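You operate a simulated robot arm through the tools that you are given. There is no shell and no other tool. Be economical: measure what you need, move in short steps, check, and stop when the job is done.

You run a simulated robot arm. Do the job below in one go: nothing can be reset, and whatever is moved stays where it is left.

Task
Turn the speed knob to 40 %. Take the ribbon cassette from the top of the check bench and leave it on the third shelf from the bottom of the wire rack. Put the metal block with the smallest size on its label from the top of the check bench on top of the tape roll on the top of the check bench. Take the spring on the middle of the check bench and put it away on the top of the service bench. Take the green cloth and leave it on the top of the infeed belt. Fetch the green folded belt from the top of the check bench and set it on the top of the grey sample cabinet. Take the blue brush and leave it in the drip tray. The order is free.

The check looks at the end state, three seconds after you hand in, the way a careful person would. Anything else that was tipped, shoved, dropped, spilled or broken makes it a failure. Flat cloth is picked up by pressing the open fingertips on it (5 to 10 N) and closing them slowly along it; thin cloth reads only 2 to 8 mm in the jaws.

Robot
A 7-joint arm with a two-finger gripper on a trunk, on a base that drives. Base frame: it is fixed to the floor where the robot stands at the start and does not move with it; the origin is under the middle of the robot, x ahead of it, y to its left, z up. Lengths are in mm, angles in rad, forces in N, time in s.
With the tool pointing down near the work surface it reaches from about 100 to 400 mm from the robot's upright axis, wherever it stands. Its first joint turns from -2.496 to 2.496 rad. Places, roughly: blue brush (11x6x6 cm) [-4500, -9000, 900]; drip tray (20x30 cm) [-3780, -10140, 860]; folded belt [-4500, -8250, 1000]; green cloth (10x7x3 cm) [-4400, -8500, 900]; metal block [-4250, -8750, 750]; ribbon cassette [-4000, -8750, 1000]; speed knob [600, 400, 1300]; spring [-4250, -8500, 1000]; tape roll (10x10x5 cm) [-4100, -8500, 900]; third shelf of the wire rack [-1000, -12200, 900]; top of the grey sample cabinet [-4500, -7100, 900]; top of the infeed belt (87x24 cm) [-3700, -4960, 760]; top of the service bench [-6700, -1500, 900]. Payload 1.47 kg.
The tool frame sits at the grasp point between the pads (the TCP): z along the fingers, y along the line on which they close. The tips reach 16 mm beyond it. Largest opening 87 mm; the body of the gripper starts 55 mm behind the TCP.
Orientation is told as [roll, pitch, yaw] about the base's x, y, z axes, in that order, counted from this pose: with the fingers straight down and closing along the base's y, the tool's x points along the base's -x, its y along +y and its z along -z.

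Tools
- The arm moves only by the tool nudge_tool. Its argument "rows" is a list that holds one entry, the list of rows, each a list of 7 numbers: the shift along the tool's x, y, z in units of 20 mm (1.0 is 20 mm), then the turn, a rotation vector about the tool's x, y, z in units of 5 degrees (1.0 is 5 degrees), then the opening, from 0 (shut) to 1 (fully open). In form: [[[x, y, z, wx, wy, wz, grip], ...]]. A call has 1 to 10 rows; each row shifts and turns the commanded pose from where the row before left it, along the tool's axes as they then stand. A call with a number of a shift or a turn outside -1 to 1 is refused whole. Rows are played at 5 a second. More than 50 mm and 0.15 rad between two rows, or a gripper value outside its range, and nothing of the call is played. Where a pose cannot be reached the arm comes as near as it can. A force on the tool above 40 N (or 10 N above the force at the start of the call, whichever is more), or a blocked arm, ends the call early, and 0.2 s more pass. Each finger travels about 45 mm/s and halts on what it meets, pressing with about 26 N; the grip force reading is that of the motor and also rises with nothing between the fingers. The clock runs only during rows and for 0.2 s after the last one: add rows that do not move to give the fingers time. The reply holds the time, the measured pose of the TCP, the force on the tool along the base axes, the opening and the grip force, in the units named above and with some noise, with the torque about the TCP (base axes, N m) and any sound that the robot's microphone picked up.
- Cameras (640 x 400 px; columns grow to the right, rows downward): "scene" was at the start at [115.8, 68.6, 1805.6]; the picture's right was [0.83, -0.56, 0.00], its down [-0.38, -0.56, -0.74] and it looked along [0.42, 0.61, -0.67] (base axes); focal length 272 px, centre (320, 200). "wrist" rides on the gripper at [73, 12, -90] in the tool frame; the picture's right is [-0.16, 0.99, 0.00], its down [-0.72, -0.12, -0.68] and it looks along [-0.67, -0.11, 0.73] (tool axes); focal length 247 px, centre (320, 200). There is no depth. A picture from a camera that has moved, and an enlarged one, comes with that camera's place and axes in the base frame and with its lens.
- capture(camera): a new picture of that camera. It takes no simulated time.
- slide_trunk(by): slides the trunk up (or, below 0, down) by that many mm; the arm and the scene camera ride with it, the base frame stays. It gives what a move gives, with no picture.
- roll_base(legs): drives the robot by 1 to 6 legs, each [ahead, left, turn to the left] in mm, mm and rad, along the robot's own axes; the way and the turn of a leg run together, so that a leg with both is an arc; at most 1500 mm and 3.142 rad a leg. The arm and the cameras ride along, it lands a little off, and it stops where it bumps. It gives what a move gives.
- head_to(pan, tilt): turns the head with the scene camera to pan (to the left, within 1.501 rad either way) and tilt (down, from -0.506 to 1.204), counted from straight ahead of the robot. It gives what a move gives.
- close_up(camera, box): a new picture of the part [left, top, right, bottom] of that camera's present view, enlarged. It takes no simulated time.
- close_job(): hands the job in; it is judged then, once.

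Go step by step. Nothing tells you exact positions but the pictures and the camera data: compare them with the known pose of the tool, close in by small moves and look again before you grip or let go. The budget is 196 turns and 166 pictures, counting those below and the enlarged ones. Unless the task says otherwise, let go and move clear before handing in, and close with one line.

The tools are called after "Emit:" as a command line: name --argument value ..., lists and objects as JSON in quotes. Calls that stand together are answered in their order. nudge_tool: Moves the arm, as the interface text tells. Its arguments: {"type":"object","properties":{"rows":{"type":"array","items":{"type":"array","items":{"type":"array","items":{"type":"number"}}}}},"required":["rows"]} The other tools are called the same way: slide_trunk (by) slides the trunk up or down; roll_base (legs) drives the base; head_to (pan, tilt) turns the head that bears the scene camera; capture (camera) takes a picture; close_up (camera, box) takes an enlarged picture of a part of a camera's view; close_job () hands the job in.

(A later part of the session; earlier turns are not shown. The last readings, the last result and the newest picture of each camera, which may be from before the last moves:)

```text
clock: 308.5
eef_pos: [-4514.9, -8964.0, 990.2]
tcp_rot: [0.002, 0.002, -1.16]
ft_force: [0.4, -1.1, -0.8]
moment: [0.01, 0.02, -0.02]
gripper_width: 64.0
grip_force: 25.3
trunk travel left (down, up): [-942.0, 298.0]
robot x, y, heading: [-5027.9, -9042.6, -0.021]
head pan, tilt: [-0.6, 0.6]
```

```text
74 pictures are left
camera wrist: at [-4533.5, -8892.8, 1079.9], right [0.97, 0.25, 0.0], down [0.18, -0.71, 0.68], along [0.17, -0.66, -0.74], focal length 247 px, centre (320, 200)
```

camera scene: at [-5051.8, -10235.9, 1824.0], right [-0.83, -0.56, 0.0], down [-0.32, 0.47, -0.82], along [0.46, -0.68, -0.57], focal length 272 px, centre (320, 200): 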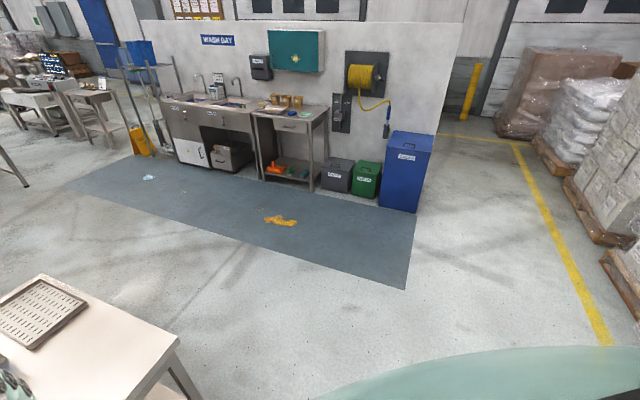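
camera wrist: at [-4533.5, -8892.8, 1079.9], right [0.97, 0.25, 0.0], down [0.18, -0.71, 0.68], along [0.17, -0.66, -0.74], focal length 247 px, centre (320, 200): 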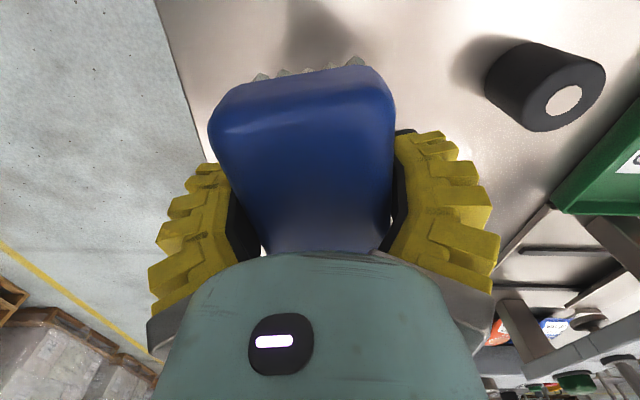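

The brush is held bristles-down. I'll raise it and drive round to the south end of the bench, facing north, to reach the drip tray.

Emit:
slide_trunk --by 200

Emit:
roll_base --legs '[[-140, 0, 0], [0, -1000, 0], [0, -900, 0], [0, 0, 1.59], [0, -1455, 0]]'

Emit:
capture --camera "wrist"

```text
clock: 310.7
eef_pos: [-4515.9, -8965.1, 1191.8]
tcp_rot: [0.003, 0.003, -1.161]
ft_force: [-0.9, 0.9, -0.8]
moment: [0.0, -0.01, -0.01]
gripper_width: 63.6
grip_force: 26.2
trunk travel left (down, up): [-1142.0, 98.0]
robot x, y, heading: [-5025.3, -9044.7, -0.024]
head pan, tilt: [-0.6, 0.6]
```

```text
clock: 331.9
eef_pos: [-3819.7, -10438.0, 1191.0]
tcp_rot: [0.003, 0.003, 0.421]
ft_force: [1.3, 0.0, -0.8]
moment: [0.02, 0.03, 0.06]
gripper_width: 63.4
grip_force: 26.1
trunk travel left (down, up): [-1142.0, 98.0]
robot x, y, heading: [-3737.2, -10948.2, 1.56]
head pan, tilt: [-0.6, 0.6]
```

```text
73 pictures are left
camera wrist: at [-3889.1, -10455.3, 1280.0], right [-0.26, 0.97, 0.0], down [0.71, 0.19, 0.68], along [0.65, 0.18, -0.74], focal length 247 px, centre (320, 200)
```

wrist: 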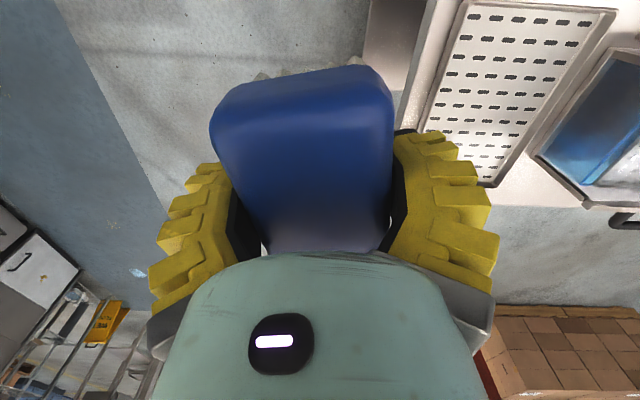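

The drip tray's centre is at about (−3786, −10137). I'll roll a bit closer and extend the arm over it.

Emit:
roll_base --legs '[[170, 0, 0]]'

Emit:
nudge_tool --rows '[[[-0.69, 0.89, 0, 0, 0, 0, 0.4], [-0.69, 0.89, 0, 0, 0, 0, 0.4], [-0.69, 0.89, 0, 0, 0, 0, 0.4], [-0.69, 0.89, 0, 0, 0, 0, 0.4], [-0.69, 0.89, 0, 0, 0, 0, 0.4], [-0.69, 0.89, 0, 0, 0, 0, 0.4]]]'

Emit:
slide_trunk --by -210

Emit:
capture --camera "wrist"

```text
clock: 333.4
eef_pos: [-3815.4, -10271.7, 1191.4]
tcp_rot: [0.002, 0.004, 0.422]
ft_force: [-0.7, 0.0, -0.9]
moment: [0.02, -0.02, -0.01]
gripper_width: 63.4
grip_force: 25.7
trunk travel left (down, up): [-1142.0, 98.0]
robot x, y, heading: [-3735.7, -10784.2, 1.561]
head pan, tilt: [-0.6, 0.6]
```

```text
clock: 334.8
eef_pos: [-3786.7, -10156.1, 1196.6]
tcp_rot: [0.001, 0.003, 0.424]
ft_force: [0.2, -0.9, -1.7]
moment: [-0.02, 0.02, 0.0]
gripper_width: 62.8
grip_force: 26.3
out of reach, approached as far as the arm can: row 6
trunk travel left (down, up): [-1142.0, 98.0]
robot x, y, heading: [-3737.1, -10785.2, 1.557]
head pan, tilt: [-0.6, 0.6]
```

```text
clock: 337.0
eef_pos: [-3788.0, -10157.3, 986.4]
tcp_rot: [0.001, 0.004, 0.422]
ft_force: [-0.1, 0.1, -1.2]
moment: [0.01, 0.03, 0.01]
gripper_width: 63.2
grip_force: 25.9
trunk travel left (down, up): [-932.0, 308.0]
robot x, y, heading: [-3733.9, -10783.2, 1.56]
head pan, tilt: [-0.6, 0.6]
```

```text
72 pictures are left
camera wrist: at [-3857.1, -10174.8, 1075.6], right [-0.26, 0.97, 0.0], down [0.71, 0.19, 0.68], along [0.65, 0.18, -0.74], focal length 247 px, centre (320, 200)
```

wrist: 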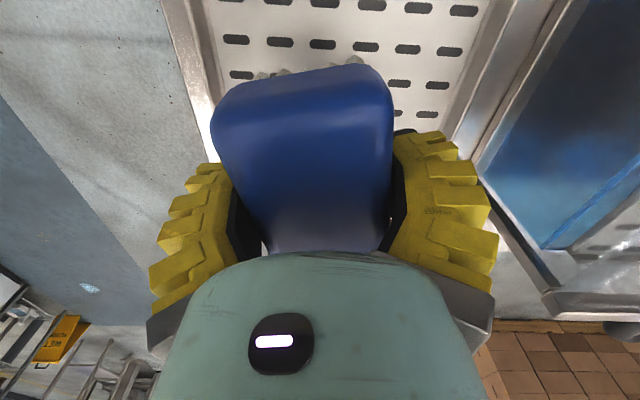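

Centred over the tray. I'll lower, then feel for contact in small steps.

Emit:
slide_trunk --by -72

Emit:
nudge_tool --rows '[[[0, 0, 0.2, 0, 0, 0, 0.4], [0, 0, 0.2, 0, 0, 0, 0.4], [0, 0, 0.2, 0, 0, 0, 0.4], [0, 0, 0, 0, 0, 0, 0.4]]]'

```text
clock: 338.1
eef_pos: [-3786.5, -10155.6, 915.5]
tcp_rot: [0.002, 0.003, 0.423]
ft_force: [1.1, -0.2, -1.0]
moment: [-0.05, 0.04, -0.02]
gripper_width: 63.2
grip_force: 25.7
trunk travel left (down, up): [-860.0, 380.0]
robot x, y, heading: [-3736.4, -10785.5, 1.562]
head pan, tilt: [-0.6, 0.6]
```

```text
clock: 339.1
eef_pos: [-3785.2, -10158.6, 909.2]
tcp_rot: [0.001, 0.002, 0.422]
ft_force: [-0.1, 0.1, -1.3]
moment: [-0.03, 0.01, 0.0]
gripper_width: 63.2
grip_force: 26.4
out of reach, approached as far as the arm can: row 2
trunk travel left (down, up): [-860.0, 380.0]
robot x, y, heading: [-3736.1, -10783.6, 1.565]
head pan, tilt: [-0.6, 0.6]
```

Not yet touching; I'll lower by the trunk in small steps.

Emit:
slide_trunk --by -7

Emit:
slide_trunk --by -5

Emit:
slide_trunk --by -4

```text
clock: 339.7
eef_pos: [-3786.9, -10159.0, 900.8]
tcp_rot: [0.002, 0.003, 0.42]
ft_force: [0.0, 0.2, -1.4]
moment: [0.0, 0.01, 0.04]
gripper_width: 63.3
grip_force: 26.2
trunk travel left (down, up): [-853.0, 387.0]
robot x, y, heading: [-3733.6, -10788.4, 1.56]
head pan, tilt: [-0.6, 0.6]
```

```text
clock: 340.2
eef_pos: [-3787.5, -10155.4, 898.5]
tcp_rot: [0.004, 0.002, 0.423]
ft_force: [0.2, -6.4, 24.8]
moment: [-0.07, 0.0, -0.02]
gripper_width: 62.8
grip_force: 26.1
trunk travel left (down, up): [-848.0, 392.0]
robot x, y, heading: [-3733.1, -10783.4, 1.562]
head pan, tilt: [-0.6, 0.6]
```

```text
clock: 340.8
eef_pos: [-3786.2, -10155.5, 894.3]
tcp_rot: [0.009, 0.001, 0.422]
ft_force: [1.1, -3.5, 23.1]
moment: [-0.07, -0.02, 0.01]
gripper_width: 63.0
grip_force: 26.0
trunk travel left (down, up): [-844.0, 396.0]
robot x, y, heading: [-3734.6, -10783.0, 1.562]
head pan, tilt: [-0.6, 0.6]
```

Contact with the tray floor. I'll release and rise.

Emit:
nudge_tool --rows '[[[0, 0, 0, 0, 0, 0, 0.75], [0, 0, 0, 0, 0, 0, 0.9], [0, 0, 0, 0, 0, 0, 1], [0, 0, 0, 0, 0, 0, 1]]]'

Emit:
slide_trunk --by 150

Emit:
capture --camera "wrist"

```text
clock: 341.8
eef_pos: [-3786.5, -10158.2, 891.5]
tcp_rot: [0.003, 0.003, 0.422]
ft_force: [-0.2, 0.7, 1.0]
moment: [0.01, 0.03, 0.01]
gripper_width: 87.0
grip_force: 0.1
trunk travel left (down, up): [-844.0, 396.0]
robot x, y, heading: [-3739.9, -10782.9, 1.567]
head pan, tilt: [-0.6, 0.6]
```

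```text
clock: 343.5
eef_pos: [-3786.1, -10159.5, 1042.4]
tcp_rot: [0.002, 0.007, 0.423]
ft_force: [0.1, 0.1, -0.3]
moment: [0.01, -0.03, -0.03]
gripper_width: 87.0
grip_force: 0.0
trunk travel left (down, up): [-994.0, 246.0]
robot x, y, heading: [-3735.2, -10781.7, 1.559]
head pan, tilt: [-0.6, 0.6]
```

```text
71 pictures are left
camera wrist: at [-3857.2, -10177.2, 1131.5], right [-0.26, 0.97, 0.0], down [0.71, 0.19, 0.68], along [0.65, 0.18, -0.74], focal length 247 px, centre (320, 200)
```

wrist: 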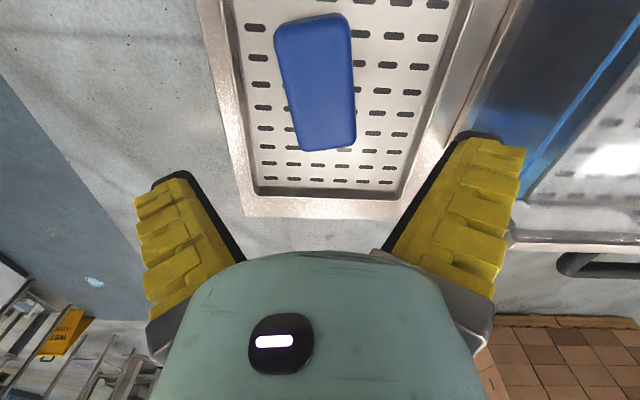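

The brush lies in the drip tray. Next is the green folded belt, reached from the west side; I'll retract, raise and drive round there.

Emit:
slide_trunk --by 150

Emit:
nudge_tool --rows '[[[0.45, -1, 0, 0, 0, 0, 1], [0.45, -1, 0, 0, 0, 0, 1], [0.45, -1, 0, 0, 0, 0, 1], [0.45, -1, 0, 0, 0, 0, 1], [0.45, -1, 0, 0, 0, 0, 1]]]'

Emit:
roll_base --legs '[[-170, 0, 0], [0, 1470, 0], [0, 0, -1.56], [0, 1400, 0], [0, 1380, 0]]'

Emit:
capture --camera "wrist"

```text
clock: 345.3
eef_pos: [-3788.5, -10158.0, 1192.9]
tcp_rot: [0.003, 0.002, 0.423]
ft_force: [0.2, -1.1, 0.0]
moment: [-0.02, 0.0, -0.01]
gripper_width: 86.9
grip_force: 0.1
trunk travel left (down, up): [-1144.0, 96.0]
robot x, y, heading: [-3736.8, -10785.2, 1.564]
head pan, tilt: [-0.6, 0.6]
```

```text
clock: 346.5
eef_pos: [-3785.3, -10269.5, 1192.6]
tcp_rot: [0.004, 0.002, 0.419]
ft_force: [-0.8, 0.4, -0.6]
moment: [0.01, -0.05, 0.02]
gripper_width: 87.3
grip_force: 0.1
trunk travel left (down, up): [-1144.0, 96.0]
robot x, y, heading: [-3734.3, -10783.5, 1.563]
head pan, tilt: [-0.6, 0.6]
```

```text
clock: 371.7
eef_pos: [-4705.8, -8100.1, 1192.7]
tcp_rot: [0.003, 0.005, -1.136]
ft_force: [0.4, -0.7, 0.4]
moment: [0.01, 0.04, 0.04]
gripper_width: 86.9
grip_force: 0.1
trunk travel left (down, up): [-1144.0, 96.0]
robot x, y, heading: [-5221.7, -8160.3, 0.006]
head pan, tilt: [-0.6, 0.6]
```

```text
70 pictures are left
camera wrist: at [-4725.2, -8029.4, 1282.0], right [0.96, 0.27, 0.0], down [0.2, -0.71, 0.68], along [0.19, -0.65, -0.74], focal length 247 px, centre (320, 200)
```

wrist: 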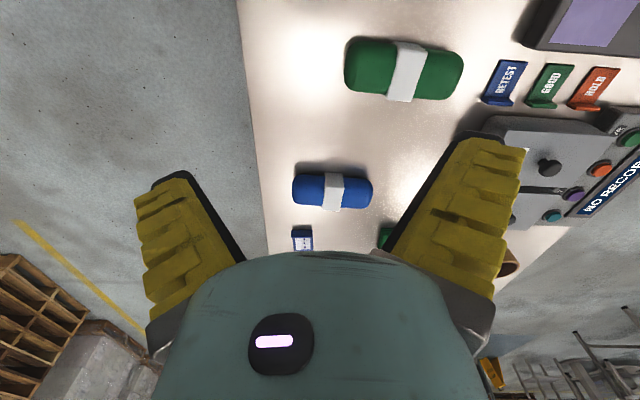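

The green belt lies at about (−4573, −8097), long axis 14° from x. I'll roll closer, turn the tool to close across its width, and go lower.

Emit:
roll_base --legs '[[75, 0, 0]]'

Emit:
nudge_tool --rows '[[[0, 0, 0, 0, 0, -1, 1], [0, 0, 0, 0, 0, -1, 1], [0, 0, 0, 0, 0, -1, 1], [0, 0, 0, 0, 0, -1, 1], [0, 0, 0, 0, 0, -1, 1], [0, 0, 0, 0, 0, -1, 1], [0, 0, 0, 0, 0, -1, 1], [0, 0, 0, 0, 0, -1, 1]]]'

Emit:
nudge_tool --rows '[[[0, 0, 0, 0, 0, -1, 1], [0, 0, 0, 0, 0, -1, 1], [0, 0, 0, 0, 0, -1, 1], [0, 0, 0, 0, 0, -1, 1], [0, 0, 0, 0, 0, -1, 1], [0, 0, 0, 0, 0, -1, 1], [0, 0, 0, 0, 0, -1, 1], [-0.7, 0, 0, 0, 0, -1, 1]]]'

Emit:
slide_trunk --by -200

Emit:
capture --camera "wrist"

```text
clock: 372.7
eef_pos: [-4630.8, -8101.2, 1192.0]
tcp_rot: [0.002, 0.003, -1.134]
ft_force: [0.1, -0.2, 0.9]
moment: [-0.02, -0.02, 0.02]
gripper_width: 87.3
grip_force: 0.1
trunk travel left (down, up): [-1144.0, 96.0]
robot x, y, heading: [-5148.1, -8158.6, 0.004]
head pan, tilt: [-0.6, 0.6]
```

```text
clock: 374.5
eef_pos: [-4631.3, -8099.9, 1193.4]
tcp_rot: [0.003, 0.0, -0.437]
ft_force: [-0.2, -0.3, -0.9]
moment: [0.05, 0.0, 0.01]
gripper_width: 87.1
grip_force: 0.0
trunk travel left (down, up): [-1144.0, 96.0]
robot x, y, heading: [-5145.1, -8159.1, 0.002]
head pan, tilt: [-0.6, 0.6]
```

```text
clock: 376.3
eef_pos: [-4616.7, -8097.3, 1193.2]
tcp_rot: [0.004, -0.002, 0.265]
ft_force: [0.1, 0.5, 1.4]
moment: [-0.02, -0.03, 0.04]
gripper_width: 86.9
grip_force: 0.0
trunk travel left (down, up): [-1144.0, 96.0]
robot x, y, heading: [-5145.8, -8159.9, 0.006]
head pan, tilt: [-0.6, 0.6]
```

```text
clock: 378.5
eef_pos: [-4616.6, -8097.8, 991.8]
tcp_rot: [0.003, -0.003, 0.258]
ft_force: [-0.7, 0.1, 0.5]
moment: [0.03, 0.0, -0.01]
gripper_width: 87.0
grip_force: 0.1
trunk travel left (down, up): [-944.0, 296.0]
robot x, y, heading: [-5143.1, -8159.7, 0.002]
head pan, tilt: [-0.6, 0.6]
```

```text
69 pictures are left
camera wrist: at [-4690.7, -8104.8, 1081.1], right [-0.1, 0.99, 0.0], down [0.73, 0.07, 0.68], along [0.68, 0.07, -0.73], focal length 247 px, centre (320, 200)
```

wrist: 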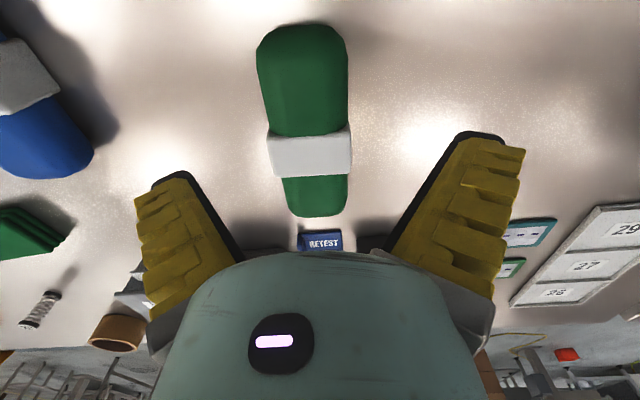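

Belt is ~67 mm wide with its centre near (−4578, −8100). I'll line up and descend partway.

Emit:
nudge_tool --rows '[[[-0.95, -0.3, 0, 0, 0, 0, 1], [-0.95, -0.3, 0, 0, 0, 0.5, 1], [0, 0, 0, 0, 0, 0, 1]]]'

Emit:
slide_trunk --by -65

Emit:
capture --camera "wrist"

```text
clock: 379.3
eef_pos: [-4577.7, -8098.7, 993.5]
tcp_rot: [0.003, -0.002, 0.215]
ft_force: [-0.7, -0.4, 0.0]
moment: [0.01, 0.0, 0.01]
gripper_width: 87.3
grip_force: 0.1
trunk travel left (down, up): [-944.0, 296.0]
robot x, y, heading: [-5144.4, -8159.0, -0.0]
head pan, tilt: [-0.6, 0.6]
```

```text
clock: 380.4
eef_pos: [-4577.1, -8099.2, 928.4]
tcp_rot: [0.004, -0.001, 0.217]
ft_force: [0.3, 0.6, 0.2]
moment: [0.01, -0.01, 0.01]
gripper_width: 86.8
grip_force: 0.1
trunk travel left (down, up): [-879.0, 361.0]
robot x, y, heading: [-5142.8, -8160.7, 0.005]
head pan, tilt: [-0.6, 0.6]
```

```text
68 pictures are left
camera wrist: at [-4651.1, -8102.3, 1016.5], right [-0.06, 1.0, 0.0], down [0.73, 0.04, 0.68], along [0.68, 0.04, -0.73], focal length 247 px, centre (320, 200)
```

wrist: 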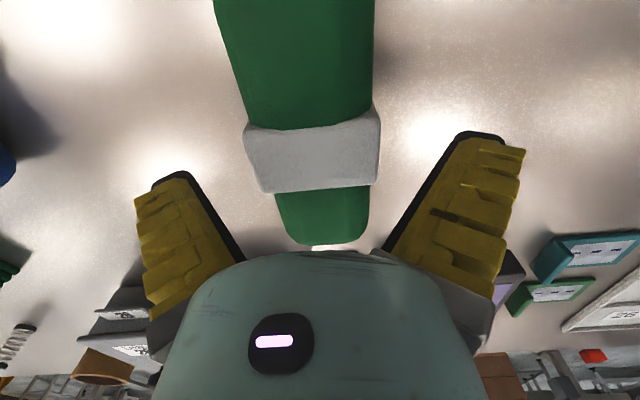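

Good alignment. I'll descend 48 mm, close and lift.

Emit:
slide_trunk --by -48

Emit:
nudge_tool --rows '[[[0, 0, 0, 0, 0, 0, 0.85], [0, 0, 0, 0, 0, 0, 0.7], [0, 0, 0, 0, 0, 0, 0.6], [0, 0, 0, 0, 0, 0, 0.5], [0, 0, 0, 0, 0, 0, 0.5], [0, 0, 0, 0, 0, 0, 0.5]]]'

Emit:
slide_trunk --by 120

Emit:
capture --camera "wrist"

```text
clock: 381.2
eef_pos: [-4576.9, -8100.0, 880.2]
tcp_rot: [0.001, -0.003, 0.217]
ft_force: [1.1, -3.4, 0.9]
moment: [0.04, 0.02, 0.0]
gripper_width: 87.9
grip_force: 0.0
trunk travel left (down, up): [-831.0, 409.0]
robot x, y, heading: [-5144.1, -8158.5, 0.001]
head pan, tilt: [-0.6, 0.6]
```

```text
clock: 382.6
eef_pos: [-4578.0, -8098.9, 879.5]
tcp_rot: [0.003, -0.002, 0.217]
ft_force: [0.3, 0.3, -0.3]
moment: [0.03, 0.0, -0.03]
gripper_width: 76.9
grip_force: 26.1
trunk travel left (down, up): [-831.0, 409.0]
robot x, y, heading: [-5146.3, -8162.5, 0.006]
head pan, tilt: [-0.6, 0.6]
```

```text
clock: 384.1
eef_pos: [-4578.0, -8097.7, 998.7]
tcp_rot: [0.001, -0.001, 0.216]
ft_force: [-0.1, 0.0, -1.6]
moment: [-0.02, 0.02, 0.02]
gripper_width: 76.6
grip_force: 26.0
trunk travel left (down, up): [-951.0, 289.0]
robot x, y, heading: [-5142.8, -8160.2, 0.007]
head pan, tilt: [-0.6, 0.6]
```

```text
67 pictures are left
camera wrist: at [-4651.7, -8102.3, 1088.2], right [-0.06, 1.0, 0.0], down [0.73, 0.04, 0.68], along [0.68, 0.04, -0.73], focal length 247 px, centre (320, 200)
```

wrist: 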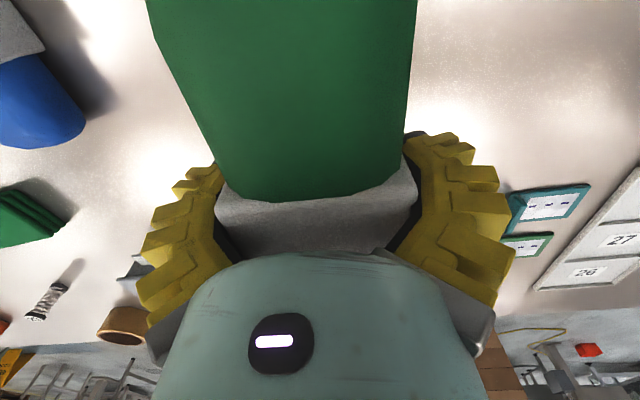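

The belt is held. I'll back off, raise, and move north to look at the grey cabinet.

Emit:
slide_trunk --by 230

Emit:
roll_base --legs '[[-250, 0, 0], [0, 1400, 0], [0, 350, 0]]'

Emit:
capture --camera "scene"

```text
clock: 386.6
eef_pos: [-4578.1, -8098.6, 1230.4]
tcp_rot: [0.003, -0.002, 0.216]
ft_force: [0.9, 0.5, -2.4]
moment: [0.0, 0.02, -0.01]
gripper_width: 76.4
grip_force: 25.9
trunk travel left (down, up): [-1181.0, 59.0]
robot x, y, heading: [-5148.1, -8161.2, 0.001]
head pan, tilt: [-0.6, 0.6]
```

```text
clock: 392.8
eef_pos: [-4830.5, -7118.6, 1224.7]
tcp_rot: [-0.002, 0.031, 0.195]
ft_force: [-3.1, 0.7, -1.9]
moment: [-0.06, -0.04, 0.24]
gripper_width: 76.5
grip_force: 26.1
trunk travel left (down, up): [-1181.0, 59.0]
robot x, y, heading: [-5389.0, -7163.3, -0.014]
head pan, tilt: [-0.6, 0.6]
stopped in leg 2: the force on the tool passed its limit at 49 N (the readings are from after the stop); the commanded pose is now the measured one
```

```text
66 pictures are left
camera scene: at [-5269.8, -7236.3, 1860.8], right [-0.84, -0.55, 0.0], down [-0.31, 0.47, -0.82], along [0.45, -0.69, -0.57], focal length 272 px, centre (320, 200)
```

scene: 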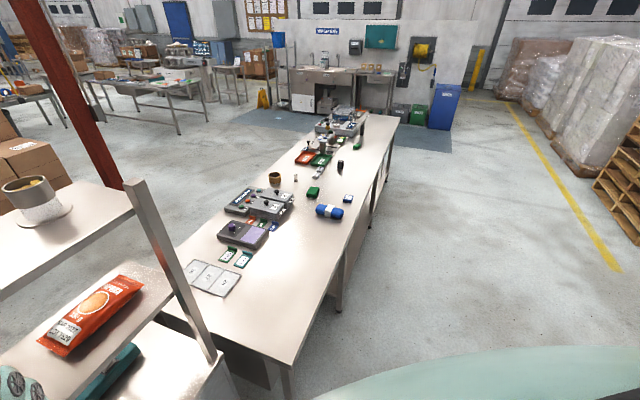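

The belt touched the cabinet's overshelf. I'll back straight away and look at it.

Emit:
roll_base --legs '[[-250, -100, 0]]'

Emit:
capture --camera "wrist"

Emit:
close_up --camera "scene" --box '[0, 150, 320, 400]'

```text
clock: 394.7
eef_pos: [-5078.1, -7214.2, 1226.6]
tcp_rot: [-0.002, 0.029, 0.194]
ft_force: [-0.1, -0.2, -2.5]
moment: [0.0, 0.0, 0.01]
gripper_width: 76.3
grip_force: 25.8
trunk travel left (down, up): [-1181.0, 59.0]
robot x, y, heading: [-5637.7, -7257.6, -0.017]
head pan, tilt: [-0.6, 0.6]
```

```text
65 pictures are left
camera wrist: at [-5148.2, -7215.0, 1316.9], right [-0.04, 1.0, -0.01], down [0.75, 0.03, 0.66], along [0.66, 0.02, -0.75], focal length 247 px, centre (320, 200)
```

wrist: 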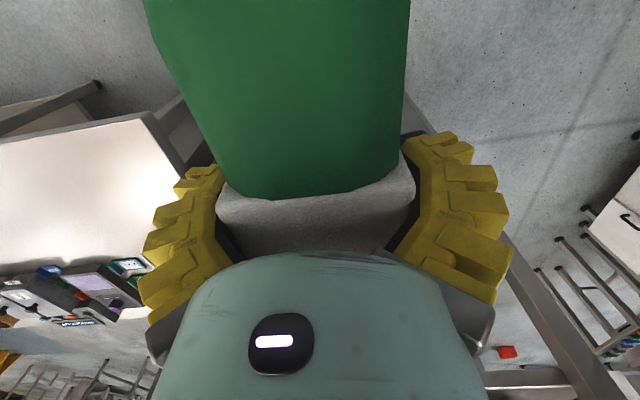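

```text
1.60 times, centred on (160, 275) of scene
camera zoom: at [-5517.3, -7331.8, 1860.9], right [-0.84, -0.55, 0.0], down [-0.31, 0.47, -0.82], along [0.45, -0.69, -0.57], focal length 436 px, centre (576, 80)
```

zoom: 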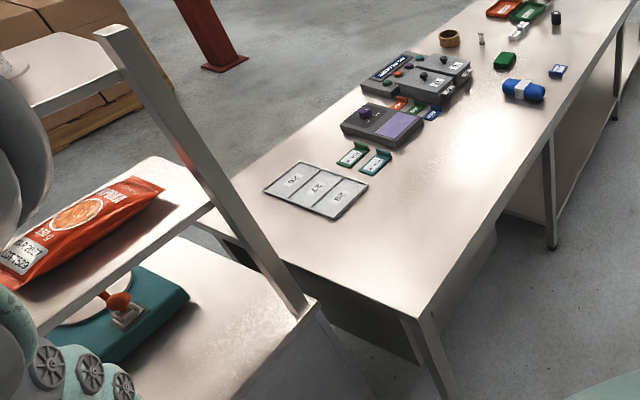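

The overshelf (posts on the cabinet's west edge, board at z≈1280) covers its west part. I'll turn left so the scene camera faces the cabinet and see what's free on its top.

Emit:
roll_base --legs '[[0, 0, 1.0]]'

Emit:
capture --camera "scene"

```text
clock: 397.6
eef_pos: [-5370.1, -6764.5, 1226.0]
tcp_rot: [-0.002, 0.028, 1.196]
ft_force: [0.6, 0.9, -1.7]
moment: [0.0, -0.01, -0.02]
gripper_width: 75.5
grip_force: 25.7
trunk travel left (down, up): [-1181.0, 59.0]
robot x, y, heading: [-5635.6, -7258.2, 0.986]
head pan, tilt: [-0.6, 0.6]
```

```text
63 pictures are left
camera scene: at [-5508.6, -7197.7, 1861.0], right [0.01, -1.0, 0.0], down [-0.57, -0.01, -0.82], along [0.82, 0.01, -0.57], focal length 272 px, centre (320, 200)
```

scene: 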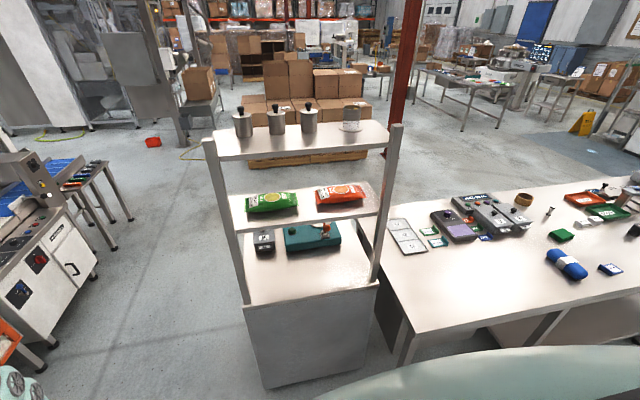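

Now it's clear: the cabinet top has a free strip about 220 mm deep along its west edge, under the board (z≈1280), in front of the teal scale. I'll use the same pitched-tool insertion as at the rack.

Emit:
roll_base --legs '[[0, 0, -0.832]]'

Emit:
nudge_tool --rows '[[[0, 0, 0, 0, 0, 0.8, 0.5], [0, 0, 0, 0, 0, 0.8, 0.5], [0, 0, 0, 0, 0, 0.8, 0.5], [0, 0, 0, 0, -1, 0, 0.5], [0, 0, 0, 0, -1, 0, 0.5], [0, 0, 0, 0, -1, 0, 0.5], [0, 0, 0, 0, -1, 0, 0.5]]]'

Emit:
slide_trunk --by -150

Emit:
nudge_tool --rows '[[[0, 0, 0, 0, -1, 0, 0.5], [0, 0, 0, 0, -1, 0, 0.5], [0, 0, 0, 0, -1, 0, 0.5], [0, 0, 0, 0, -1, 0, 0.5], [0, 0, 0, 0, 0, 0, 0.5]]]'

Emit:
capture --camera "wrist"

```text
clock: 400.2
eef_pos: [-5092.7, -7120.0, 1226.6]
tcp_rot: [-0.002, 0.028, 0.365]
ft_force: [0.1, 0.2, -2.3]
moment: [-0.02, 0.0, -0.02]
gripper_width: 75.4
grip_force: 25.8
trunk travel left (down, up): [-1181.0, 59.0]
robot x, y, heading: [-5633.7, -7254.5, 0.154]
head pan, tilt: [-0.6, 0.6]
```

```text
clock: 401.8
eef_pos: [-5091.6, -7121.0, 1225.3]
tcp_rot: [-0.01, -0.326, 0.16]
ft_force: [0.6, 0.4, -2.2]
moment: [0.01, 0.01, 0.03]
gripper_width: 75.4
grip_force: 25.8
trunk travel left (down, up): [-1181.0, 59.0]
robot x, y, heading: [-5633.2, -7254.0, 0.155]
head pan, tilt: [-0.6, 0.6]
```

```text
clock: 403.6
eef_pos: [-5092.5, -7119.7, 1076.5]
tcp_rot: [-0.009, -0.322, 0.157]
ft_force: [0.3, 0.9, -2.8]
moment: [0.01, -0.01, 0.03]
gripper_width: 75.2
grip_force: 26.3
trunk travel left (down, up): [-1031.0, 209.0]
robot x, y, heading: [-5636.9, -7258.7, 0.155]
head pan, tilt: [-0.6, 0.6]
```

```text
clock: 404.8
eef_pos: [-5081.3, -7117.8, 1074.5]
tcp_rot: [-0.016, -0.651, 0.162]
ft_force: [0.8, 0.0, -3.4]
moment: [0.01, -0.04, -0.01]
gripper_width: 75.4
grip_force: 25.7
out of reach, approached as far as the arm can: row 3, 4
trunk travel left (down, up): [-1031.0, 209.0]
robot x, y, heading: [-5635.3, -7254.4, 0.154]
head pan, tilt: [-0.6, 0.6]
```

```text
62 pictures are left
camera wrist: at [-5193.4, -7121.7, 1101.0], right [-0.03, 1.0, 0.08], down [0.18, -0.08, 0.98], along [0.98, 0.04, -0.18], focal length 247 px, centre (320, 200)
```

wrist: 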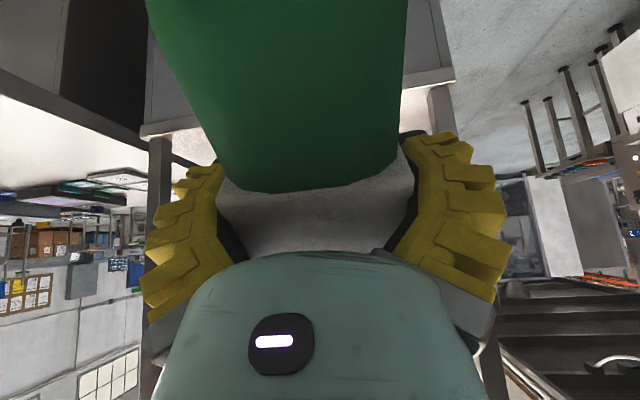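

The cabinet top is at z≈840 with its west edge from (−4808, −6873) to (−4717, −7455). I'll shift right to centre between the posts, lower to ~960 and go in partway.

Emit:
slide_trunk --by -112

Emit:
roll_base --legs '[[0, -94, 0], [300, 0, 0]]'

Emit:
capture --camera "wrist"

```text
clock: 406.2
eef_pos: [-5082.2, -7117.2, 962.3]
tcp_rot: [-0.016, -0.649, 0.165]
ft_force: [0.2, 0.1, -2.1]
moment: [0.0, 0.04, -0.02]
gripper_width: 75.3
grip_force: 25.4
trunk travel left (down, up): [-919.0, 321.0]
robot x, y, heading: [-5636.8, -7257.1, 0.152]
head pan, tilt: [-0.6, 0.6]
```

```text
clock: 409.0
eef_pos: [-4767.2, -7167.6, 962.0]
tcp_rot: [-0.016, -0.648, 0.159]
ft_force: [0.0, 0.0, -3.0]
moment: [-0.04, -0.02, 0.0]
gripper_width: 75.1
grip_force: 26.5
trunk travel left (down, up): [-919.0, 321.0]
robot x, y, heading: [-5323.1, -7302.2, 0.152]
head pan, tilt: [-0.6, 0.6]
```

```text
61 pictures are left
camera wrist: at [-4879.6, -7171.0, 989.0], right [-0.02, 1.0, 0.08], down [0.18, -0.08, 0.98], along [0.98, 0.04, -0.18], focal length 247 px, centre (320, 200)
```

wrist: 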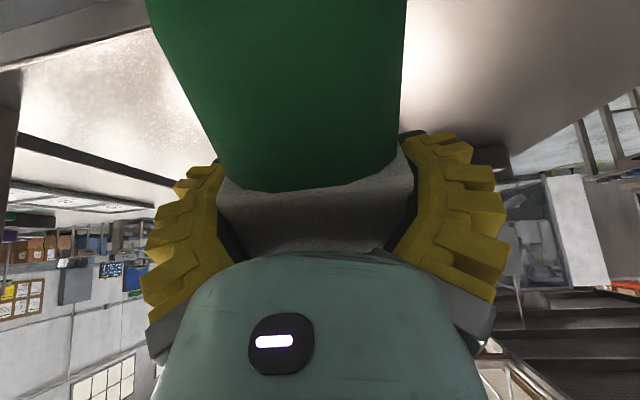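

Lined up. I'll go in another 118 mm and lower until it touches.

Emit:
roll_base --legs '[[118, 0, 0]]'

Emit:
slide_trunk --by -20

Emit:
nudge_tool --rows '[[[0.12, 0, 0.16, 0, 0, 0, 0.5], [0.12, 0, 0.16, 0, 0, 0, 0.5], [0.12, 0, 0.16, 0, 0, 0, 0.5], [0.12, 0, 0.16, 0, 0, 0, 0.5], [0, 0, 0, 0, 0, 0, 0.5]]]'

```text
clock: 410.2
eef_pos: [-4652.4, -7148.7, 962.9]
tcp_rot: [-0.016, -0.65, 0.161]
ft_force: [0.5, -0.1, -2.7]
moment: [0.01, 0.01, 0.01]
gripper_width: 75.2
grip_force: 26.4
trunk travel left (down, up): [-919.0, 321.0]
robot x, y, heading: [-5206.4, -7286.6, 0.155]
head pan, tilt: [-0.6, 0.6]
```

```text
clock: 410.9
eef_pos: [-4651.8, -7148.2, 942.4]
tcp_rot: [-0.016, -0.649, 0.162]
ft_force: [-0.5, 0.2, -2.4]
moment: [0.02, -0.02, 0.0]
gripper_width: 75.0
grip_force: 25.7
trunk travel left (down, up): [-899.0, 341.0]
robot x, y, heading: [-5208.1, -7286.4, 0.156]
head pan, tilt: [-0.6, 0.6]
```

```text
clock: 412.1
eef_pos: [-4649.8, -7147.2, 929.7]
tcp_rot: [-0.016, -0.655, 0.163]
ft_force: [0.7, 0.6, 17.4]
moment: [0.34, 1.21, -0.11]
gripper_width: 74.4
grip_force: 25.9
trunk travel left (down, up): [-899.0, 341.0]
robot x, y, heading: [-5204.0, -7289.0, 0.153]
head pan, tilt: [-0.6, 0.6]
```

Contact at the back end. I'll press on down so the belt pivots flat.

Emit:
nudge_tool --rows '[[[0.12, 0, 0.16, 0, 0, 0, 0.5], [0.12, 0, 0.16, 0, 0, 0, 0.5], [0.12, 0, 0.16, 0, 0, 0, 0.5], [0.12, 0, 0.16, 0, 0, 0, 0.5], [0.12, 0, 0.16, 0, 0, 0, 0.5], [0.12, 0, 0.16, 0, 0, 0, 0.5], [0, 0, 0, 0, 0, 0, 0.5]]]'

Emit:
capture --camera "wrist"

```text
clock: 412.9
eef_pos: [-4640.0, -7147.4, 922.6]
tcp_rot: [-0.017, -0.672, 0.158]
ft_force: [4.4, 3.3, 25.4]
moment: [-0.27, 1.56, 0.01]
gripper_width: 73.8
grip_force: 26.1
trunk travel left (down, up): [-899.0, 341.0]
robot x, y, heading: [-5203.3, -7287.6, 0.154]
head pan, tilt: [-0.6, 0.6]
stopped in row 4: the force on the tool passed its limit at 41 N (the readings are from after the stop); the commanded pose is now the measured one
```

```text
60 pictures are left
camera wrist: at [-4753.8, -7150.6, 946.1], right [-0.02, 1.0, 0.08], down [0.15, -0.08, 0.98], along [0.99, 0.03, -0.15], focal length 247 px, centre (320, 200)
```

wrist: 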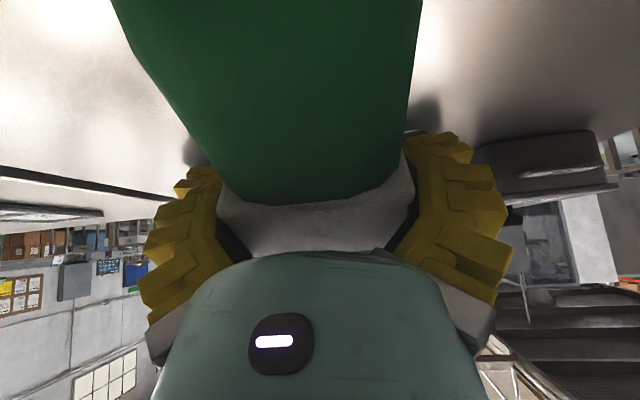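

It resists pivoting. I'll instead rotate the tool back toward vertical around the belt's back end, lowering as it goes.

Emit:
nudge_tool --rows '[[[-0.1, 0, -0.12, 0, 0, 0, 0.5], [-0.17, 0, 0.38, 0, 1, 0, 0.5], [-0.15, 0, 0.38, 0, 1, 0, 0.5], [-0.12, 0, 0.38, 0, 1, 0, 0.5], [-0.1, 0, 0.36, 0, 1, 0, 0.5], [0, 0, 0, 0, 0, 0, 0.5]]]'

Emit:
capture --camera "wrist"

```text
clock: 414.3
eef_pos: [-4625.8, -7146.2, 898.4]
tcp_rot: [-0.016, -0.309, 0.155]
ft_force: [1.0, -0.2, -3.0]
moment: [-0.02, -0.04, 0.0]
gripper_width: 74.9
grip_force: 25.7
trunk travel left (down, up): [-899.0, 341.0]
robot x, y, heading: [-5206.5, -7289.0, 0.153]
head pan, tilt: [-0.6, 0.6]
```

```text
59 pictures are left
camera wrist: at [-4722.9, -7147.2, 960.9], right [0.0, 1.0, 0.03], down [0.49, -0.03, 0.87], along [0.87, 0.01, -0.49], focal length 247 px, centre (320, 200)
```

wrist: 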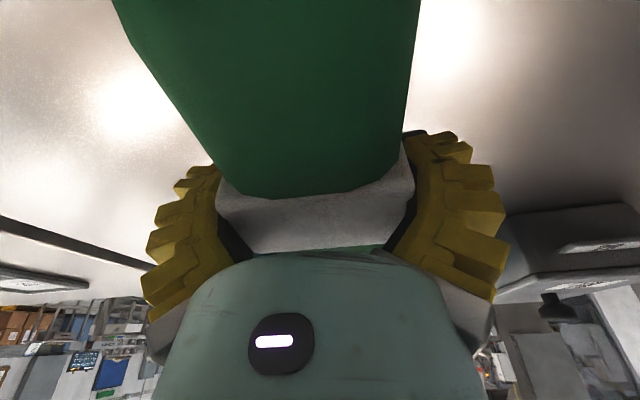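

Now at 18° and not touching. I'll pull back 20 mm, rotate two more steps and then lower to contact.

Emit:
nudge_tool --rows '[[[0.95, 0, -0.3, 0, 0, 0, 0.5], [-0.12, 0, 0.3, 0, 1, 0, 0.5], [-0.12, 0, 0.3, 0, 1, 0, 0.5], [0.02, 0, 0.2, 0, 0, 0, 0.5], [0.02, 0, 0.2, 0, 0, 0, 0.5], [0, 0, 0, 0, 0, 0, 0.5]]]'

```text
clock: 415.2
eef_pos: [-4682.9, -7095.0, 877.7]
tcp_rot: [-0.024, -0.113, 0.362]
ft_force: [3.5, -3.9, 25.2]
moment: [-0.83, -0.76, -0.59]
gripper_width: 77.6
grip_force: 20.0
trunk travel left (down, up): [-899.0, 341.0]
robot x, y, heading: [-5205.6, -7288.1, 0.151]
head pan, tilt: [-0.6, 0.6]
stopped in row 4: the force on the tool passed its limit at 52 N (the readings are from after the stop); the commanded pose is now the measured one
```

The arm shifted unexpectedly while touching down. I'll look.

Emit:
capture --camera "wrist"

Emit:
capture --camera "scene"

```text
58 pictures are left
camera wrist: at [-4763.4, -7109.8, 957.9], right [-0.2, 0.98, -0.01], down [0.64, 0.14, 0.76], along [0.75, 0.15, -0.65], focal length 247 px, centre (320, 200)
```

wrist: 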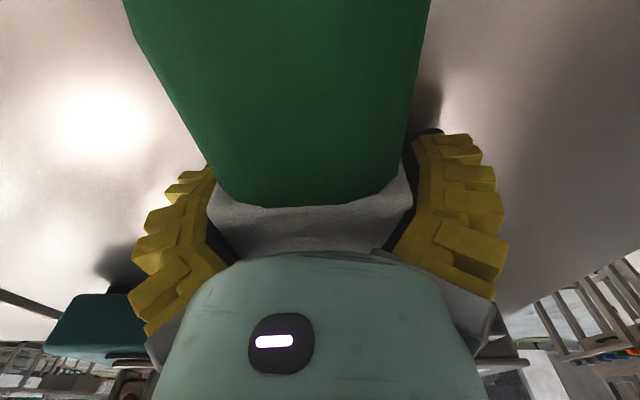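

```text
57 pictures are left
camera scene: at [-5082.2, -7343.7, 1578.1], right [-0.73, -0.68, 0.01], down [-0.39, 0.41, -0.82], along [0.56, -0.61, -0.57], focal length 272 px, centre (320, 200)
```

scene: 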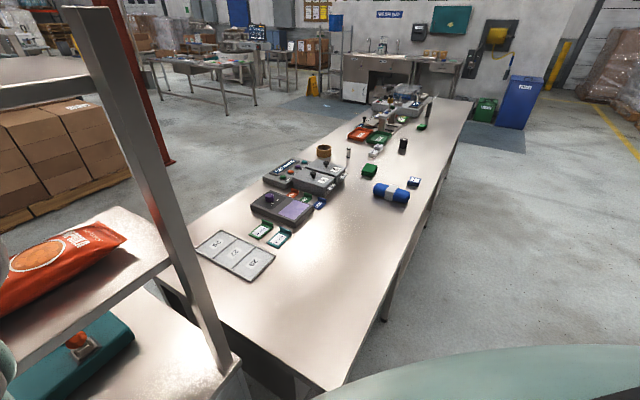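

Nothing is disturbed; the belt is nearly flat at about 90 mm in from the edge. I'll lift slightly, roll 25 mm further in, and set it down.

Emit:
slide_trunk --by 12

Emit:
roll_base --legs '[[25, 0, 0]]'

Emit:
slide_trunk --by -8

Emit:
capture --camera "wrist"

```text
clock: 415.8
eef_pos: [-4693.5, -7094.4, 884.0]
tcp_rot: [-0.022, -0.1, 0.366]
ft_force: [-0.2, -0.4, -2.9]
moment: [-0.03, -0.03, 0.02]
gripper_width: 77.3
grip_force: 26.0
trunk travel left (down, up): [-911.0, 329.0]
robot x, y, heading: [-5205.2, -7291.5, 0.152]
head pan, tilt: [-0.6, 0.6]
```

```text
clock: 416.5
eef_pos: [-4696.8, -7095.4, 883.1]
tcp_rot: [-0.021, -0.087, 0.373]
ft_force: [0.6, 0.3, -2.3]
moment: [0.03, -0.02, 0.0]
gripper_width: 76.8
grip_force: 25.7
trunk travel left (down, up): [-911.0, 329.0]
robot x, y, heading: [-5204.4, -7286.4, 0.152]
head pan, tilt: [-0.6, 0.6]
stopped in leg 1: the robot was blocked; the commanded pose is now the measured one
```

```text
clock: 417.1
eef_pos: [-4690.7, -7091.0, 879.7]
tcp_rot: [-0.019, -0.097, 0.373]
ft_force: [-16.0, -2.7, 27.7]
moment: [-0.67, -0.75, -0.31]
gripper_width: 75.0
grip_force: 25.7
trunk travel left (down, up): [-903.0, 337.0]
robot x, y, heading: [-5205.8, -7287.5, 0.154]
head pan, tilt: [-0.6, 0.6]
```

```text
56 pictures are left
camera wrist: at [-4770.2, -7107.0, 960.4], right [-0.21, 0.98, 0.0], down [0.65, 0.14, 0.75], along [0.73, 0.16, -0.66], focal length 247 px, centre (320, 200)
```

wrist: 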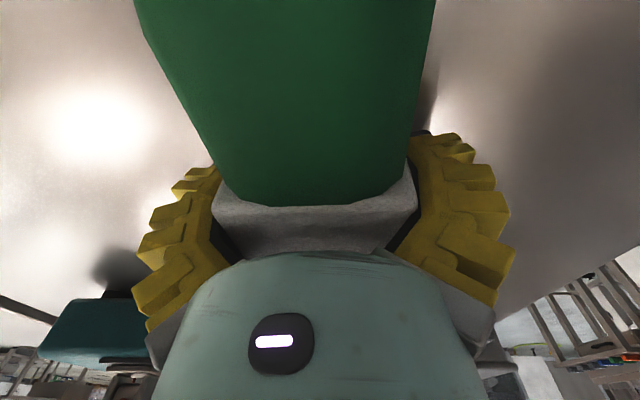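

The base is blocked here, so I'll use the arm alone: lift a touch, reach 20 mm further in, and set down.

Emit:
slide_trunk --by 10

Emit:
nudge_tool --rows '[[[-0.5, 0, 0, 0, 0, 0, 0.5], [-0.5, 0, 0, 0, 0, 0, 0.5], [0, 0, 0, 0, 0, 0, 0.5]]]'

```text
clock: 417.7
eef_pos: [-4694.8, -7093.1, 883.4]
tcp_rot: [-0.021, -0.089, 0.375]
ft_force: [-0.5, -0.7, -2.8]
moment: [-0.03, -0.01, -0.02]
gripper_width: 76.4
grip_force: 26.0
trunk travel left (down, up): [-913.0, 327.0]
robot x, y, heading: [-5206.1, -7289.2, 0.147]
head pan, tilt: [-0.6, 0.6]
```

```text
clock: 418.7
eef_pos: [-4713.0, -7110.1, 881.4]
tcp_rot: [-0.04, -0.035, 0.375]
ft_force: [-0.9, -0.7, 0.6]
moment: [0.01, -0.24, -0.07]
gripper_width: 75.4
grip_force: 25.8
out of reach, approached as far as the arm can: row 1, 2
trunk travel left (down, up): [-913.0, 327.0]
robot x, y, heading: [-5208.2, -7287.5, 0.151]
head pan, tilt: [-0.6, 0.6]
stopped in row 3: the arm was blocked; the commanded pose is now the measured one
```

The forearm is fouling the overshelf in this posture. I'll back out, pitch up again, and repeat the insertion, releasing at the shallow tilt that was free.

Emit:
slide_trunk --by 20

Emit:
roll_base --legs '[[-300, 0, 0]]'

Emit:
capture --camera "wrist"

```text
clock: 419.4
eef_pos: [-4721.3, -7110.9, 896.1]
tcp_rot: [-0.033, -0.028, 0.379]
ft_force: [-0.5, 0.8, -2.7]
moment: [0.02, -0.01, 0.02]
gripper_width: 75.6
grip_force: 26.0
trunk travel left (down, up): [-933.0, 307.0]
robot x, y, heading: [-5205.1, -7290.4, 0.153]
head pan, tilt: [-0.6, 0.6]
```

```text
clock: 421.4
eef_pos: [-4974.0, -7141.8, 919.8]
tcp_rot: [-0.03, -0.085, 0.367]
ft_force: [1.1, -0.9, -1.6]
moment: [-0.01, -0.01, -0.02]
gripper_width: 75.7
grip_force: 26.1
trunk travel left (down, up): [-933.0, 307.0]
robot x, y, heading: [-5499.1, -7333.2, 0.151]
head pan, tilt: [-0.6, 0.6]
```

```text
55 pictures are left
camera wrist: at [-5053.0, -7155.4, 1001.8], right [-0.21, 0.98, -0.02], down [0.65, 0.15, 0.74], along [0.73, 0.14, -0.67], focal length 247 px, centre (320, 200)
```

wrist: 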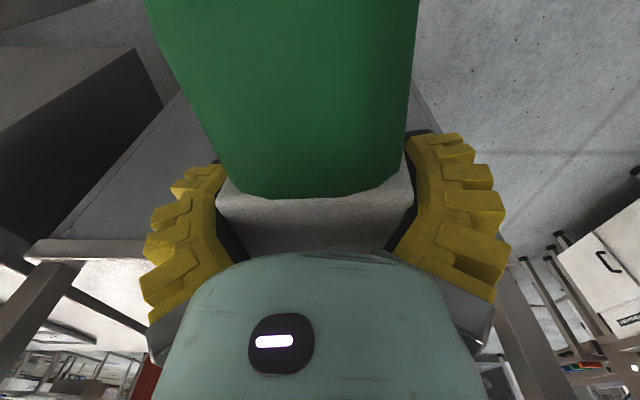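

I'll realign the tool, restore the 37° pitch and shift right 55 mm, as in the first insertion.

Emit:
nudge_tool --rows '[[[0, 0, 0, 0, 0, 0.8, 0.5], [0, 0, 0, 0, 0, 0.8, 0.5], [0, 0, 0, 0, 0, 0.8, 0.5], [0, -0.9, 0, 0, 0, 0, 0.5], [0, -0.9, 0, 0, 0, 0, 0.5], [0, -0.9, 0, 0, 0, 0, 0.5]]]'

Emit:
slide_trunk --by 40

Emit:
nudge_tool --rows '[[[0, 0, 0, 0, -1, 0, 0.5], [0, 0, 0, 0, -1, 0, 0.5], [0, 0, 0, 0, -1, 0, 0.5], [0, 0, 0, 0, -1, 0, 0.5], [0, 0, 0, 0, -1, 0, 0.5], [0, 0, 0, 0, -1, 0, 0.5], [0, 0, 0, 0, 0, 0, 0.5]]]'

Emit:
capture --camera "wrist"

```text
clock: 422.8
eef_pos: [-4966.0, -7195.3, 920.5]
tcp_rot: [-0.012, -0.089, 0.161]
ft_force: [-0.4, 0.2, -2.7]
moment: [0.0, 0.03, 0.0]
gripper_width: 75.4
grip_force: 26.7
trunk travel left (down, up): [-933.0, 307.0]
robot x, y, heading: [-5506.4, -7335.8, 0.148]
head pan, tilt: [-0.6, 0.6]
```

```text
clock: 423.6
eef_pos: [-4965.3, -7195.4, 959.1]
tcp_rot: [-0.012, -0.09, 0.157]
ft_force: [0.9, -0.5, -2.9]
moment: [0.02, -0.02, -0.02]
gripper_width: 75.2
grip_force: 25.8
trunk travel left (down, up): [-973.0, 267.0]
robot x, y, heading: [-5500.8, -7334.1, 0.151]
head pan, tilt: [-0.6, 0.6]
```

```text
clock: 425.2
eef_pos: [-4966.9, -7196.5, 961.8]
tcp_rot: [-0.016, -0.613, 0.166]
ft_force: [0.0, -0.4, -2.5]
moment: [0.0, 0.02, 0.04]
gripper_width: 75.1
grip_force: 26.4
trunk travel left (down, up): [-973.0, 267.0]
robot x, y, heading: [-5502.5, -7332.2, 0.148]
head pan, tilt: [-0.6, 0.6]
```

```text
54 pictures are left
camera wrist: at [-5077.7, -7199.7, 991.1], right [-0.03, 1.0, 0.08], down [0.21, -0.07, 0.97], along [0.98, 0.04, -0.21], focal length 247 px, centre (320, 200)
```

wrist: 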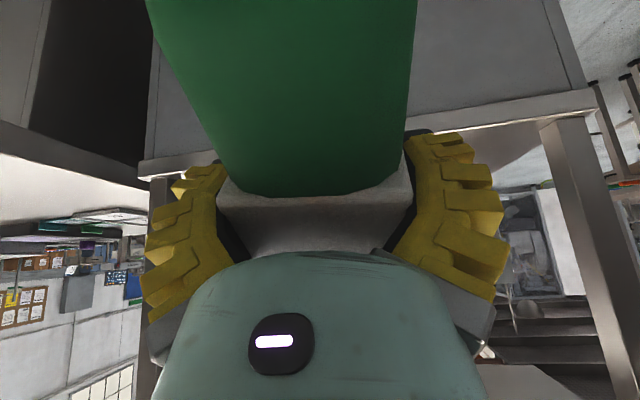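

I'll match the earlier trunk height (arm posture) before going in, by lowering the trunk 54 mm and raising the tool as much.

Emit:
nudge_tool --rows '[[[-0.52, 0, -0.74, 0, 0, 0, 0.5], [-0.52, 0, -0.74, 0, 0, 0, 0.5], [-0.52, 0, -0.74, 0, 0, 0, 0.5]]]'

Emit:
slide_trunk --by -54

Emit:
roll_base --legs '[[310, 0, 0]]'

Emit:
nudge_tool --rows '[[[0, 0, 0.1, 0, 1, 0, 0.5], [0, 0, 0.1, 0, 1, 0, 0.5], [0, 0, 0.1, 0, 1, 0, 0.5], [0, 0, 0, 0, 0, 0, 0.5]]]'

Emit:
capture --camera "wrist"

```text
clock: 426.0
eef_pos: [-4983.6, -7202.4, 973.5]
tcp_rot: [-0.023, -0.581, 0.18]
ft_force: [1.3, -2.3, -1.5]
moment: [0.09, 0.07, 0.05]
gripper_width: 75.1
grip_force: 26.1
out of reach, approached as far as the arm can: row 1, 2, 3
trunk travel left (down, up): [-973.0, 267.0]
robot x, y, heading: [-5500.0, -7331.8, 0.155]
head pan, tilt: [-0.6, 0.6]
```

```text
clock: 427.0
eef_pos: [-4986.2, -7200.8, 917.8]
tcp_rot: [-0.017, -0.576, 0.173]
ft_force: [0.4, -0.1, -2.8]
moment: [-0.04, -0.03, 0.01]
gripper_width: 74.9
grip_force: 26.6
trunk travel left (down, up): [-919.0, 321.0]
robot x, y, heading: [-5502.2, -7332.5, 0.151]
head pan, tilt: [-0.6, 0.6]
```

```text
clock: 429.1
eef_pos: [-4676.6, -7152.0, 918.1]
tcp_rot: [-0.017, -0.576, 0.176]
ft_force: [-0.5, -0.1, -2.0]
moment: [0.01, -0.02, 0.01]
gripper_width: 74.5
grip_force: 26.0
trunk travel left (down, up): [-919.0, 321.0]
robot x, y, heading: [-5190.9, -7284.7, 0.157]
head pan, tilt: [-0.6, 0.6]
```

```text
clock: 430.3
eef_pos: [-4736.2, -7193.7, 885.3]
tcp_rot: [-0.034, -0.219, 0.126]
ft_force: [-7.5, -7.6, 10.7]
moment: [-0.61, 0.5, -0.07]
gripper_width: 73.8
grip_force: 26.1
trunk travel left (down, up): [-919.0, 321.0]
robot x, y, heading: [-5198.2, -7287.3, 0.142]
head pan, tilt: [-0.6, 0.6]
stopped in row 4: the arm was blocked; the commanded pose is now the measured one
```

```text
53 pictures are left
camera wrist: at [-4828.0, -7188.4, 955.8], right [0.04, 1.0, 0.0], down [0.56, -0.02, 0.83], along [0.83, -0.03, -0.56], focal length 247 px, centre (320, 200)
```

wrist: 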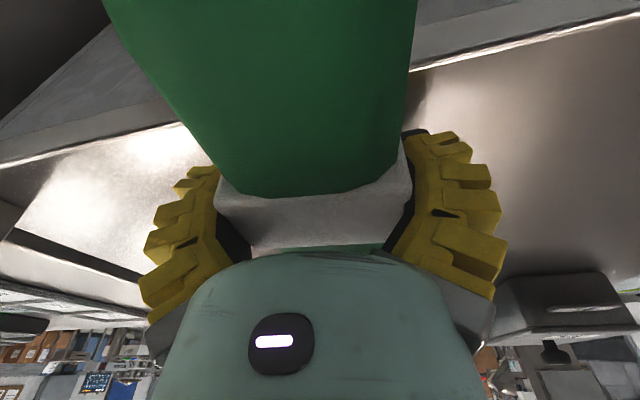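

I'm fouling again with the arm too folded. I'll back out and use a longer reach with the trunk lower, so the elbow stays clear of the overshelf.

Emit:
slide_trunk --by 25

Emit:
roll_base --legs '[[-320, 0, 0]]'

Emit:
nudge_tool --rows '[[[-1, 0, -0.3, 0, 0, 0, 0.5], [-1, 0, -0.3, 0, 0, 0, 0.5], [-1, 0, -0.3, 0, 0, 0, 0.5], [-1, 0, -0.3, 0, 0, 0, 0.5], [-1, 0, -0.3, 0, 0, 0, 0.5], [-1, 0, -0.3, 0, 0, 0, 0.5], [-1, 0, -0.3, 0, 0, 0, 0.5]]]'

```text
clock: 431.0
eef_pos: [-4730.8, -7177.0, 913.1]
tcp_rot: [-0.022, -0.234, 0.144]
ft_force: [-0.7, 0.3, -2.5]
moment: [0.03, -0.03, 0.07]
gripper_width: 74.5
grip_force: 26.2
trunk travel left (down, up): [-944.0, 296.0]
robot x, y, heading: [-5196.4, -7289.2, 0.146]
head pan, tilt: [-0.6, 0.6]
```

```text
clock: 433.1
eef_pos: [-5007.4, -7215.4, 930.7]
tcp_rot: [-0.021, -0.284, 0.136]
ft_force: [-0.4, -0.8, -2.7]
moment: [0.0, -0.02, -0.01]
gripper_width: 74.4
grip_force: 25.5
trunk travel left (down, up): [-944.0, 296.0]
robot x, y, heading: [-5514.5, -7333.9, 0.147]
head pan, tilt: [-0.6, 0.6]
```

```text
clock: 434.7
eef_pos: [-4887.8, -7199.6, 1009.7]
tcp_rot: [-0.02, -0.285, 0.136]
ft_force: [-0.6, -1.4, -2.2]
moment: [0.03, -0.05, 0.02]
gripper_width: 73.8
grip_force: 26.1
trunk travel left (down, up): [-944.0, 296.0]
robot x, y, heading: [-5518.4, -7332.3, 0.143]
head pan, tilt: [-0.6, 0.6]
```

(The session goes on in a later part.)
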